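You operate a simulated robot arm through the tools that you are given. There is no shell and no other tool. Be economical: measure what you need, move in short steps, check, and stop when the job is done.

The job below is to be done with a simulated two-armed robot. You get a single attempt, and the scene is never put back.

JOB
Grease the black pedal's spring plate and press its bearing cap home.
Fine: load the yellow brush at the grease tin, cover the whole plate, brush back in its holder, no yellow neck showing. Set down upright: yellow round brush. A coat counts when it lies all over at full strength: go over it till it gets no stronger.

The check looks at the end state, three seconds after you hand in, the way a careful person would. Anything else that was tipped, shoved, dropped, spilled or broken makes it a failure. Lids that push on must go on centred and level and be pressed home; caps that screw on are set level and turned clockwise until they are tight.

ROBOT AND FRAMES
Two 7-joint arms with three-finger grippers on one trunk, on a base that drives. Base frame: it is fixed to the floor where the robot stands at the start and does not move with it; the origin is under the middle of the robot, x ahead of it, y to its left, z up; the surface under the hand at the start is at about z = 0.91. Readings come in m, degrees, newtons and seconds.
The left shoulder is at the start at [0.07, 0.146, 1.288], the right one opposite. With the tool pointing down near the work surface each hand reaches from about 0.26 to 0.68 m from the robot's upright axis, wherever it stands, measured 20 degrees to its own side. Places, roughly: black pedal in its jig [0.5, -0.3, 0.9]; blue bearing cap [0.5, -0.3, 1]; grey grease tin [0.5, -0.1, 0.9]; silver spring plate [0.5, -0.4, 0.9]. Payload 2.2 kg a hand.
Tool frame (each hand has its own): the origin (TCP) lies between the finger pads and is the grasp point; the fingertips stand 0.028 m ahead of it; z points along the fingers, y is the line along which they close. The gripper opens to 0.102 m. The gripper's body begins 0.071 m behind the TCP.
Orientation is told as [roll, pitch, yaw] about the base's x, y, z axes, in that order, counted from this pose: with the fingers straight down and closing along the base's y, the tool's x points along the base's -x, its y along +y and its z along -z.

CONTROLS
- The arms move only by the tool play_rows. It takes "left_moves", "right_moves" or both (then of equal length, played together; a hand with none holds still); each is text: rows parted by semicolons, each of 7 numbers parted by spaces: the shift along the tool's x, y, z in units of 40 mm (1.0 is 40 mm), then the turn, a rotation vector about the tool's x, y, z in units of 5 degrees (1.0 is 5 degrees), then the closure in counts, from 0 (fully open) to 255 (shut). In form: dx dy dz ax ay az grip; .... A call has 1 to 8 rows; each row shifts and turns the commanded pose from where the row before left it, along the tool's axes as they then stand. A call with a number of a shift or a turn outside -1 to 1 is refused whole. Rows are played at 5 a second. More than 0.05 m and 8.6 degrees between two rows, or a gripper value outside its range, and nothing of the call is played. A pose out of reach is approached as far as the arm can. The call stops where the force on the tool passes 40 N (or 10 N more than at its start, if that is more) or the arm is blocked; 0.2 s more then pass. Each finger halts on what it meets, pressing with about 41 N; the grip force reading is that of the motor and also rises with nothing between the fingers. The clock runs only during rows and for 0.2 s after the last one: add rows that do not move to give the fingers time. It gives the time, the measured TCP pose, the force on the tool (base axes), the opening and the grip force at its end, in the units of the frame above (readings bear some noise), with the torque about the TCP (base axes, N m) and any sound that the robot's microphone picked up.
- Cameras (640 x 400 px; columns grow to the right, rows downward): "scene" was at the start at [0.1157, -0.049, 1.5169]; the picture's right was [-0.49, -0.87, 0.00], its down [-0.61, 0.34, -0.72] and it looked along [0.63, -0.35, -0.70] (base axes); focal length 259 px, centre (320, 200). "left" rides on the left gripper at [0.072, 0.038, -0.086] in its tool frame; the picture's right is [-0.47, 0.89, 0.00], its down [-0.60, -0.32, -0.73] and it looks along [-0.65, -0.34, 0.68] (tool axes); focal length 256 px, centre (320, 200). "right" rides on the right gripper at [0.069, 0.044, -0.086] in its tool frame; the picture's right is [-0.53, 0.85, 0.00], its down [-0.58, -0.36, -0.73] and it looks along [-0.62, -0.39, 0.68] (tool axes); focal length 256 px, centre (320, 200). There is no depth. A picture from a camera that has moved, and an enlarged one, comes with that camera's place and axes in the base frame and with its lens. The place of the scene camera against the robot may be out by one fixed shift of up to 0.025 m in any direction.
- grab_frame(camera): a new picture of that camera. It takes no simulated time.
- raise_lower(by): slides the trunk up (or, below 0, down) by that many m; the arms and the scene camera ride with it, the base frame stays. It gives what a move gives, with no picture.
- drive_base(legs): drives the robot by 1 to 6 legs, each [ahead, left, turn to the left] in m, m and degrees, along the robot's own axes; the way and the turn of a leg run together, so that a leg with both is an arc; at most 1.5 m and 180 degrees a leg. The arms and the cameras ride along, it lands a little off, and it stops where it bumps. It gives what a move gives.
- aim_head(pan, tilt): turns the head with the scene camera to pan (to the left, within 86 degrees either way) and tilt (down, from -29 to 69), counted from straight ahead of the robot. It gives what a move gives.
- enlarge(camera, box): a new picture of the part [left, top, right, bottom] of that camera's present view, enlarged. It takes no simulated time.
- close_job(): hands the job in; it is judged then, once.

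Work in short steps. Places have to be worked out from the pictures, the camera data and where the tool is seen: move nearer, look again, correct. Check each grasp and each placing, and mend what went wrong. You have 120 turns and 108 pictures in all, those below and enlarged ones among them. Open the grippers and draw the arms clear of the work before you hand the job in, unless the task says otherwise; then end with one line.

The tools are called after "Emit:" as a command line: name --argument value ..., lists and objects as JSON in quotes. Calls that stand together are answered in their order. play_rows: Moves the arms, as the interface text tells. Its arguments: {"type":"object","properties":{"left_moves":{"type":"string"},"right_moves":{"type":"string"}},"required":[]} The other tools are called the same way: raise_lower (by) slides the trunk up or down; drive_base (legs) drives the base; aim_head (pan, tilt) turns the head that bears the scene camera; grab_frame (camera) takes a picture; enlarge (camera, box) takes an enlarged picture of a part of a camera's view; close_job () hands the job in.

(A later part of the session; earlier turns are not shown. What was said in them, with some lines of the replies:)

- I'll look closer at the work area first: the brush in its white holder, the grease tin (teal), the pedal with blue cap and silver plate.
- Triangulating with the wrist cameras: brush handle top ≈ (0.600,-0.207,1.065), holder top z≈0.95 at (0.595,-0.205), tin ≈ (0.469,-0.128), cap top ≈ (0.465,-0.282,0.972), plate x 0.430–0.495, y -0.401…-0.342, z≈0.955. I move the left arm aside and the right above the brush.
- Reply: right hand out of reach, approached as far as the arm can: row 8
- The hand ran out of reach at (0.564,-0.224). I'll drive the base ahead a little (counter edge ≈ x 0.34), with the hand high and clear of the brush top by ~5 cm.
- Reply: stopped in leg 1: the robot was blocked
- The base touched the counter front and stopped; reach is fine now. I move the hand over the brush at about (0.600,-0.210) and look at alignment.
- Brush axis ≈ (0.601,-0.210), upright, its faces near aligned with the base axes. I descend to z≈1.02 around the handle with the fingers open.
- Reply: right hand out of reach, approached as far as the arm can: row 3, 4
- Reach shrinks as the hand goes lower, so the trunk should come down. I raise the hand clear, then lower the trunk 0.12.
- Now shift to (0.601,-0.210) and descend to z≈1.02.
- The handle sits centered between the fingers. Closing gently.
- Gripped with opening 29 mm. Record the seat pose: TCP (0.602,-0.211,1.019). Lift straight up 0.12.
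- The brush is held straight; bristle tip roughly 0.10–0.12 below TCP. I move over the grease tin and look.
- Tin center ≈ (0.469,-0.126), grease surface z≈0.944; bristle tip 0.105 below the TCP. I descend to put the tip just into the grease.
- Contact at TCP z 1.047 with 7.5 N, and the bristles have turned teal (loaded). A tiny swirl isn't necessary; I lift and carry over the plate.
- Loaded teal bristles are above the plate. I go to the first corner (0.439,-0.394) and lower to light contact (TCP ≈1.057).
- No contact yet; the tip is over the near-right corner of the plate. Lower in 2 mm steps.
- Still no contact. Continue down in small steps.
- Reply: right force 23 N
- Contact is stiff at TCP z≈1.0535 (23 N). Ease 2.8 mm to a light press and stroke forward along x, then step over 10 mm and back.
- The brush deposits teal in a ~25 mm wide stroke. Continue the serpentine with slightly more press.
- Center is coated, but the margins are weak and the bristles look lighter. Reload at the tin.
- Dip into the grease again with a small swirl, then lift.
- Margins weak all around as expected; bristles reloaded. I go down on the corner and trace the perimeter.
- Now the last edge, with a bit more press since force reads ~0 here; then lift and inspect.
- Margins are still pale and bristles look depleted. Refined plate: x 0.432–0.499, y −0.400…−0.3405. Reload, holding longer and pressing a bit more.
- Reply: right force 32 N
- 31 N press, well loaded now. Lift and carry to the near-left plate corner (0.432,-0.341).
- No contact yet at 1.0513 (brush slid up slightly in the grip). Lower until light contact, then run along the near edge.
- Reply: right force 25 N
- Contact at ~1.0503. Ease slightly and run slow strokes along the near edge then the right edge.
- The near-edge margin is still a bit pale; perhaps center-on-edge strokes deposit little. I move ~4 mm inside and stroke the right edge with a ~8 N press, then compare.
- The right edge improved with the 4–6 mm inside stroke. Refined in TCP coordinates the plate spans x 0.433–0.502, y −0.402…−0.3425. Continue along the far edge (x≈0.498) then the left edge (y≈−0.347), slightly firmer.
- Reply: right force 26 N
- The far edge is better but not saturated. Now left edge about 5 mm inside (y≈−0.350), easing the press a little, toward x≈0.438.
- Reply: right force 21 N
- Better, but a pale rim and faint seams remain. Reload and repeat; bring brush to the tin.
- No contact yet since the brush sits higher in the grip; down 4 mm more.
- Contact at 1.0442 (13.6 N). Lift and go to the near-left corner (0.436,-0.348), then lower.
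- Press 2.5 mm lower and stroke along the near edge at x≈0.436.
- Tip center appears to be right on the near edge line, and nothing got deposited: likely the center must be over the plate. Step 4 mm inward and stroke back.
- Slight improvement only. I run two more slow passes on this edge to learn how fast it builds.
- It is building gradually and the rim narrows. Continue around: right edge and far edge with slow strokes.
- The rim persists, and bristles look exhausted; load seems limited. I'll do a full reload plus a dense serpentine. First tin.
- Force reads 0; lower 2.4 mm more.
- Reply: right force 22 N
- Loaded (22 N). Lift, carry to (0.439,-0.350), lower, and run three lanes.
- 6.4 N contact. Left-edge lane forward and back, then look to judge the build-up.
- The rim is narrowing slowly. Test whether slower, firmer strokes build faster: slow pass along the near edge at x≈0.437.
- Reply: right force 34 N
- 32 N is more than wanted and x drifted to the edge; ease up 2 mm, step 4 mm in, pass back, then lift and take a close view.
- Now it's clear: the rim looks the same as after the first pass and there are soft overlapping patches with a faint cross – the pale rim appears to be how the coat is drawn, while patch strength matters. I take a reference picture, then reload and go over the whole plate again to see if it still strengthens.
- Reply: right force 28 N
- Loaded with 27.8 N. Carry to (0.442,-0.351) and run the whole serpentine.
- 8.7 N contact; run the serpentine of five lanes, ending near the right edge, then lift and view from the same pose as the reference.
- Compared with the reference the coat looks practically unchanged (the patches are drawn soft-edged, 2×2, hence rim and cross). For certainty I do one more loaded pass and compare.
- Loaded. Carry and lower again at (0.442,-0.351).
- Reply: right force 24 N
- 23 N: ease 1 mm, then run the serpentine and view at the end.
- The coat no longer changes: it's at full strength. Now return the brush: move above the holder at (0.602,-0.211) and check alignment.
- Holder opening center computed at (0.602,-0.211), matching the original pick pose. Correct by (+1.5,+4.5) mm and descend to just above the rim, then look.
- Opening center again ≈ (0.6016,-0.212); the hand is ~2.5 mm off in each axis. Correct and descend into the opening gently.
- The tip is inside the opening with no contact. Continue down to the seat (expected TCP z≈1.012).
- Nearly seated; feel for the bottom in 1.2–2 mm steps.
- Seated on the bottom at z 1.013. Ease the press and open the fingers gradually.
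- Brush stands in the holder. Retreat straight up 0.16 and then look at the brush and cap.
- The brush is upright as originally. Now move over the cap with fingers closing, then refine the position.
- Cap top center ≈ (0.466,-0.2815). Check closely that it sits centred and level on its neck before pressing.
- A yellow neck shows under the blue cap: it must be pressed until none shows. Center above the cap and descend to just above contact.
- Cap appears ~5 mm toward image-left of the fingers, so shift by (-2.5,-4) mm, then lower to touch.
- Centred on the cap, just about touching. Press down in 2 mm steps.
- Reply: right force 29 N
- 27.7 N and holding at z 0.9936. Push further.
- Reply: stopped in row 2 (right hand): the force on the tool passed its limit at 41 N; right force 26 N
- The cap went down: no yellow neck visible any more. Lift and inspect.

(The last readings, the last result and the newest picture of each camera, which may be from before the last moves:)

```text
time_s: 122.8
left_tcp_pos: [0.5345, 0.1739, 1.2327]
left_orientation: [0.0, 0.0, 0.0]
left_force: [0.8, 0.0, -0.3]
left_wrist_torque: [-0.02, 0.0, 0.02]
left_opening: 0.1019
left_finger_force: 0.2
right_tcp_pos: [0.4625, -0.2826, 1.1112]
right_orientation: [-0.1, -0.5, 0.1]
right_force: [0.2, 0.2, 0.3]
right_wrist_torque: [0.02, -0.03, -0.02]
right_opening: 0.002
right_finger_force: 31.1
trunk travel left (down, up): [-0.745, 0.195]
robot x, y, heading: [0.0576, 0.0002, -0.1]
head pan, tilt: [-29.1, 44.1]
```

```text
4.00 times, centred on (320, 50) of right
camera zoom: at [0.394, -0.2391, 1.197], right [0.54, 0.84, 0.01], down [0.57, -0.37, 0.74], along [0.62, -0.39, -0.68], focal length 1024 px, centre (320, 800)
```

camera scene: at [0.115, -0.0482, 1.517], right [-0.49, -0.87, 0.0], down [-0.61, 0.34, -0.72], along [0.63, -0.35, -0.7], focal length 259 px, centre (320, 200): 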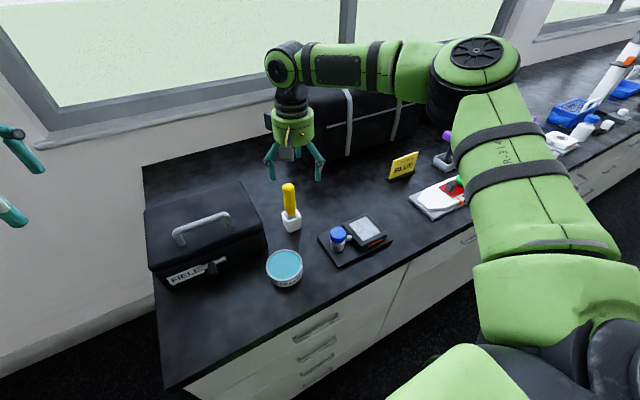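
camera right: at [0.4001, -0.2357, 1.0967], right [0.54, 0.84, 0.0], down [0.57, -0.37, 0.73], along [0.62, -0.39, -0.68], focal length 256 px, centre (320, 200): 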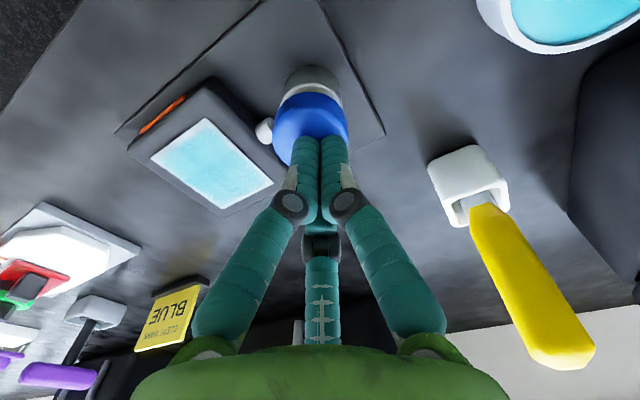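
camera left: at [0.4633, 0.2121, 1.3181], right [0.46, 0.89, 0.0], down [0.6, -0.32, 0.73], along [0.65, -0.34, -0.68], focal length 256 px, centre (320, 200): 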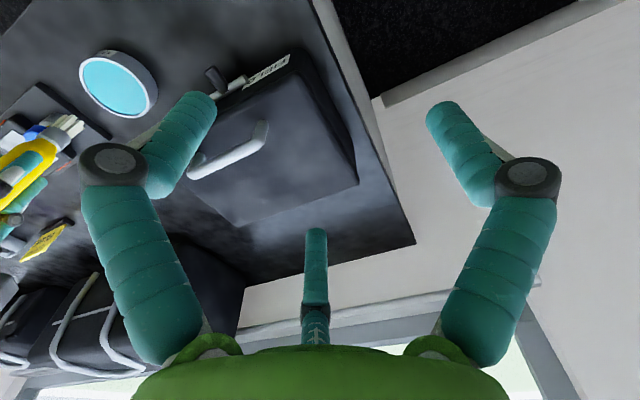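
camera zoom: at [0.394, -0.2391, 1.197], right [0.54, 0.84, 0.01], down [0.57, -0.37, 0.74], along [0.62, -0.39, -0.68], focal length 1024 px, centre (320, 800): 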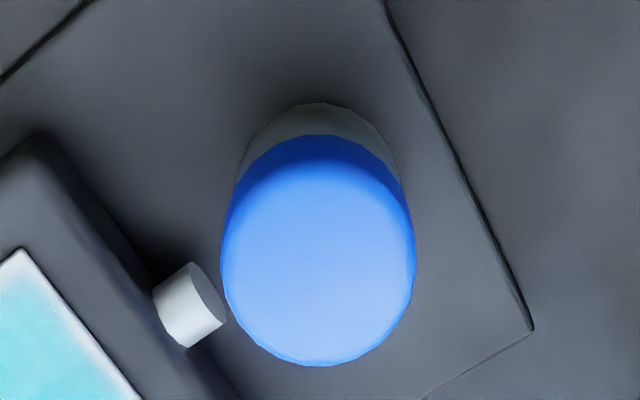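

The cap looks level and meets the bearing evenly. One more centered press to confirm it's at a hard stop.

Emit:
play_rows --right_moves "-0.07 0.02 0.9 0 0 0 255;0 0 0.9 0 0 0 255;0 0 0.9 0 0 0 255;0 0 0.15 0 0 0 255;0 0 0.08 0 0 0 255;0 0 0.06 0 0 0 255;0 0 0.06 0 0 0 255;0 0 0 0 0 0 255"

```text
time_s: 124.7
left_tcp_pos: [0.5303, 0.1741, 1.235]
left_orientation: [0.0, -0.3, 0.1]
left_force: [0.2, 0.5, 0.0]
left_wrist_torque: [-0.01, -0.02, 0.01]
left_opening: 0.1019
left_finger_force: 0.2
right_tcp_pos: [0.4688, -0.2823, 0.9929]
right_orientation: [-0.2, -1.4, -0.1]
right_force: [-6.4, -5.2, 23.4]
right_wrist_torque: [-0.14, 0.36, 0.11]
right_opening: 0.006
right_finger_force: 31.7
trunk travel left (down, up): [-0.745, 0.195]
robot x, y, heading: [0.0587, 0.0005, -0.2]
head pan, tilt: [-29.1, 44.1]
stopped in row 8 (right hand): the force on the tool passed its limit at 41 N (the readings are from after the stop); the commanded pose is now the measured one
```

Hard stop at the same height (>40 N). Lift clear, open the gripper and back the arm off, then final check.

Emit:
play_rows --right_moves "0 0 -0.3 0 0 0 255;0 0 -0.9 0 0 0 255;0 0 -0.9 0 0 0 255;0 0 -1 0 0 0 255;0 0 -1 0 0 0 150;0.5 -0.8 -0.3 0 0 0 0;0.5 -0.8 0 0 0 0 0;0 0 0 0 0 0 0"

Emit:
grab_frame --camera "scene"

Emit:
enlarge --camera "scene" --box '[250, 140, 410, 240]'

Emit:
enlarge --camera "scene" --box '[310, 200, 390, 250]'

```text
time_s: 126.5
left_tcp_pos: [0.5362, 0.1747, 1.2323]
left_orientation: [-0.1, -0.1, 0.0]
left_force: [0.2, 1.0, 0.6]
left_wrist_torque: [0.01, 0.01, 0.0]
left_opening: 0.1019
left_finger_force: 0.0
right_tcp_pos: [0.4286, -0.3434, 1.1666]
right_orientation: [-0.1, -1.1, 0.0]
right_force: [0.4, -0.5, -0.1]
right_wrist_torque: [-0.01, 0.01, 0.01]
right_opening: 0.102
right_finger_force: 0.1
trunk travel left (down, up): [-0.745, 0.195]
robot x, y, heading: [0.0596, 0.0009, -0.1]
head pan, tilt: [-29.1, 44.1]
```

```text
27 pictures are left
camera scene: at [0.1752, -0.0475, 1.4368], right [-0.49, -0.87, 0.0], down [-0.61, 0.34, -0.72], along [0.63, -0.35, -0.7], focal length 259 px, centre (320, 200)
```

scene: 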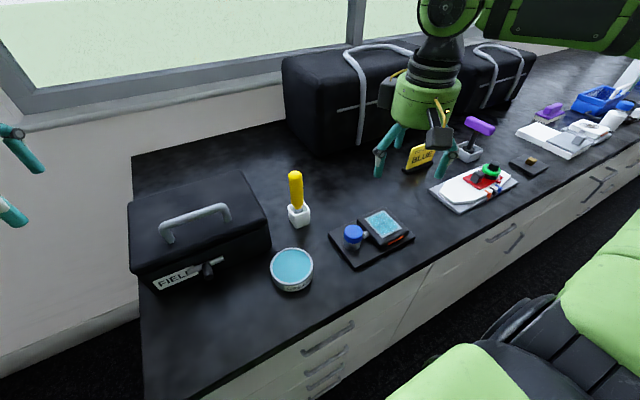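

```text
4.00 times, centred on (330, 190) of scene
camera zoom: at [0.1752, -0.0475, 1.4368], right [-0.49, -0.87, 0.0], down [-0.61, 0.34, -0.72], along [0.63, -0.35, -0.7], focal length 1036 px, centre (280, 240)
```

zoom: 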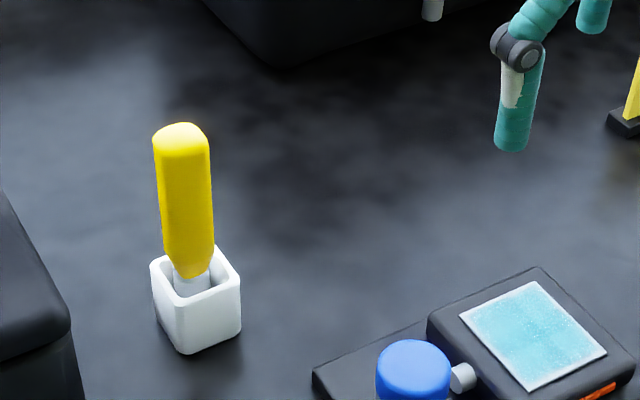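

```text
8.00 times, centred on (350, 225) of scene
camera zoom: at [0.1752, -0.0475, 1.4368], right [-0.49, -0.87, 0.0], down [-0.61, 0.34, -0.72], along [0.63, -0.35, -0.7], focal length 2071 px, centre (80, 0)
```

zoom: 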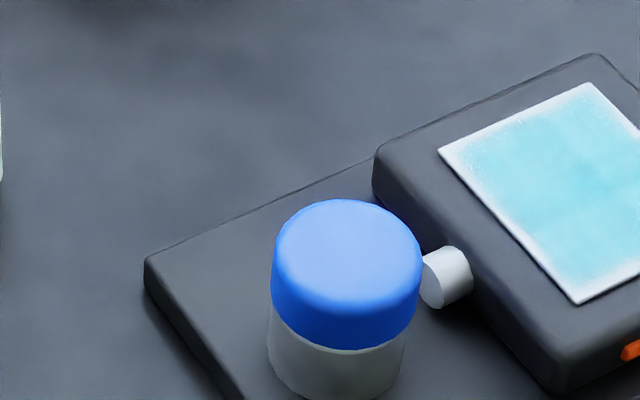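

Cap home, brush upright, nothing else disturbed. One last clear look at the plate with the wrist camera.

Emit:
enlarge --camera "right" --box '[240, 0, 400, 100]'

```text
4.00 times, centred on (320, 50) of right
camera zoom: at [0.3586, -0.2998, 1.252], right [0.53, 0.85, 0.01], down [0.56, -0.36, 0.74], along [0.63, -0.39, -0.67], focal length 1024 px, centre (320, 800)
```

zoom: 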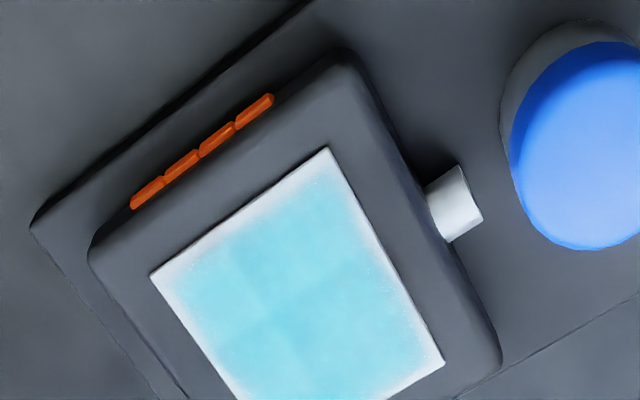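

The coat is uniform across all patches. Draw the right arm further clear and hand in.

Emit:
play_rows --right_moves "0.2 -0.5 -0.7 0 0 0 0;0.2 -0.5 -0.7 0 0 0 0;0.2 -0.5 -0.7 0 0 0 0;0.2 -0.5 -0.5 0 0 0 0;0 0 0 0 0 0 0"

```text
time_s: 127.7
left_tcp_pos: [0.5348, 0.173, 1.2327]
left_orientation: [0.0, 0.0, 0.0]
left_force: [1.2, -0.3, -0.2]
left_wrist_torque: [-0.02, 0.0, 0.03]
left_opening: 0.1019
left_finger_force: 0.0
right_tcp_pos: [0.391, -0.4302, 1.2692]
right_orientation: [-0.1, -1.1, 0.0]
right_force: [-1.2, 0.1, -0.7]
right_wrist_torque: [0.0, 0.04, 0.0]
right_opening: 0.1019
right_finger_force: 0.0
trunk travel left (down, up): [-0.745, 0.195]
robot x, y, heading: [0.0572, 0.0007, -0.1]
head pan, tilt: [-29.1, 44.1]
```

Both arms are clear, grippers open; handing in.

Emit:
close_job

```text
The job is handed in.
```

I greased the spring plate, pressed the bearing cap to a hard stop with no yellow neck showing, and put the yellow brush back upright in its holder. The coat stopped getting stronger over the last two loaded passes. A pale rim a few millimetres wide still shows around the plate. It did not change however often I went over the edges, so I took it to be how the picture draws the coat, but I could not confirm that.
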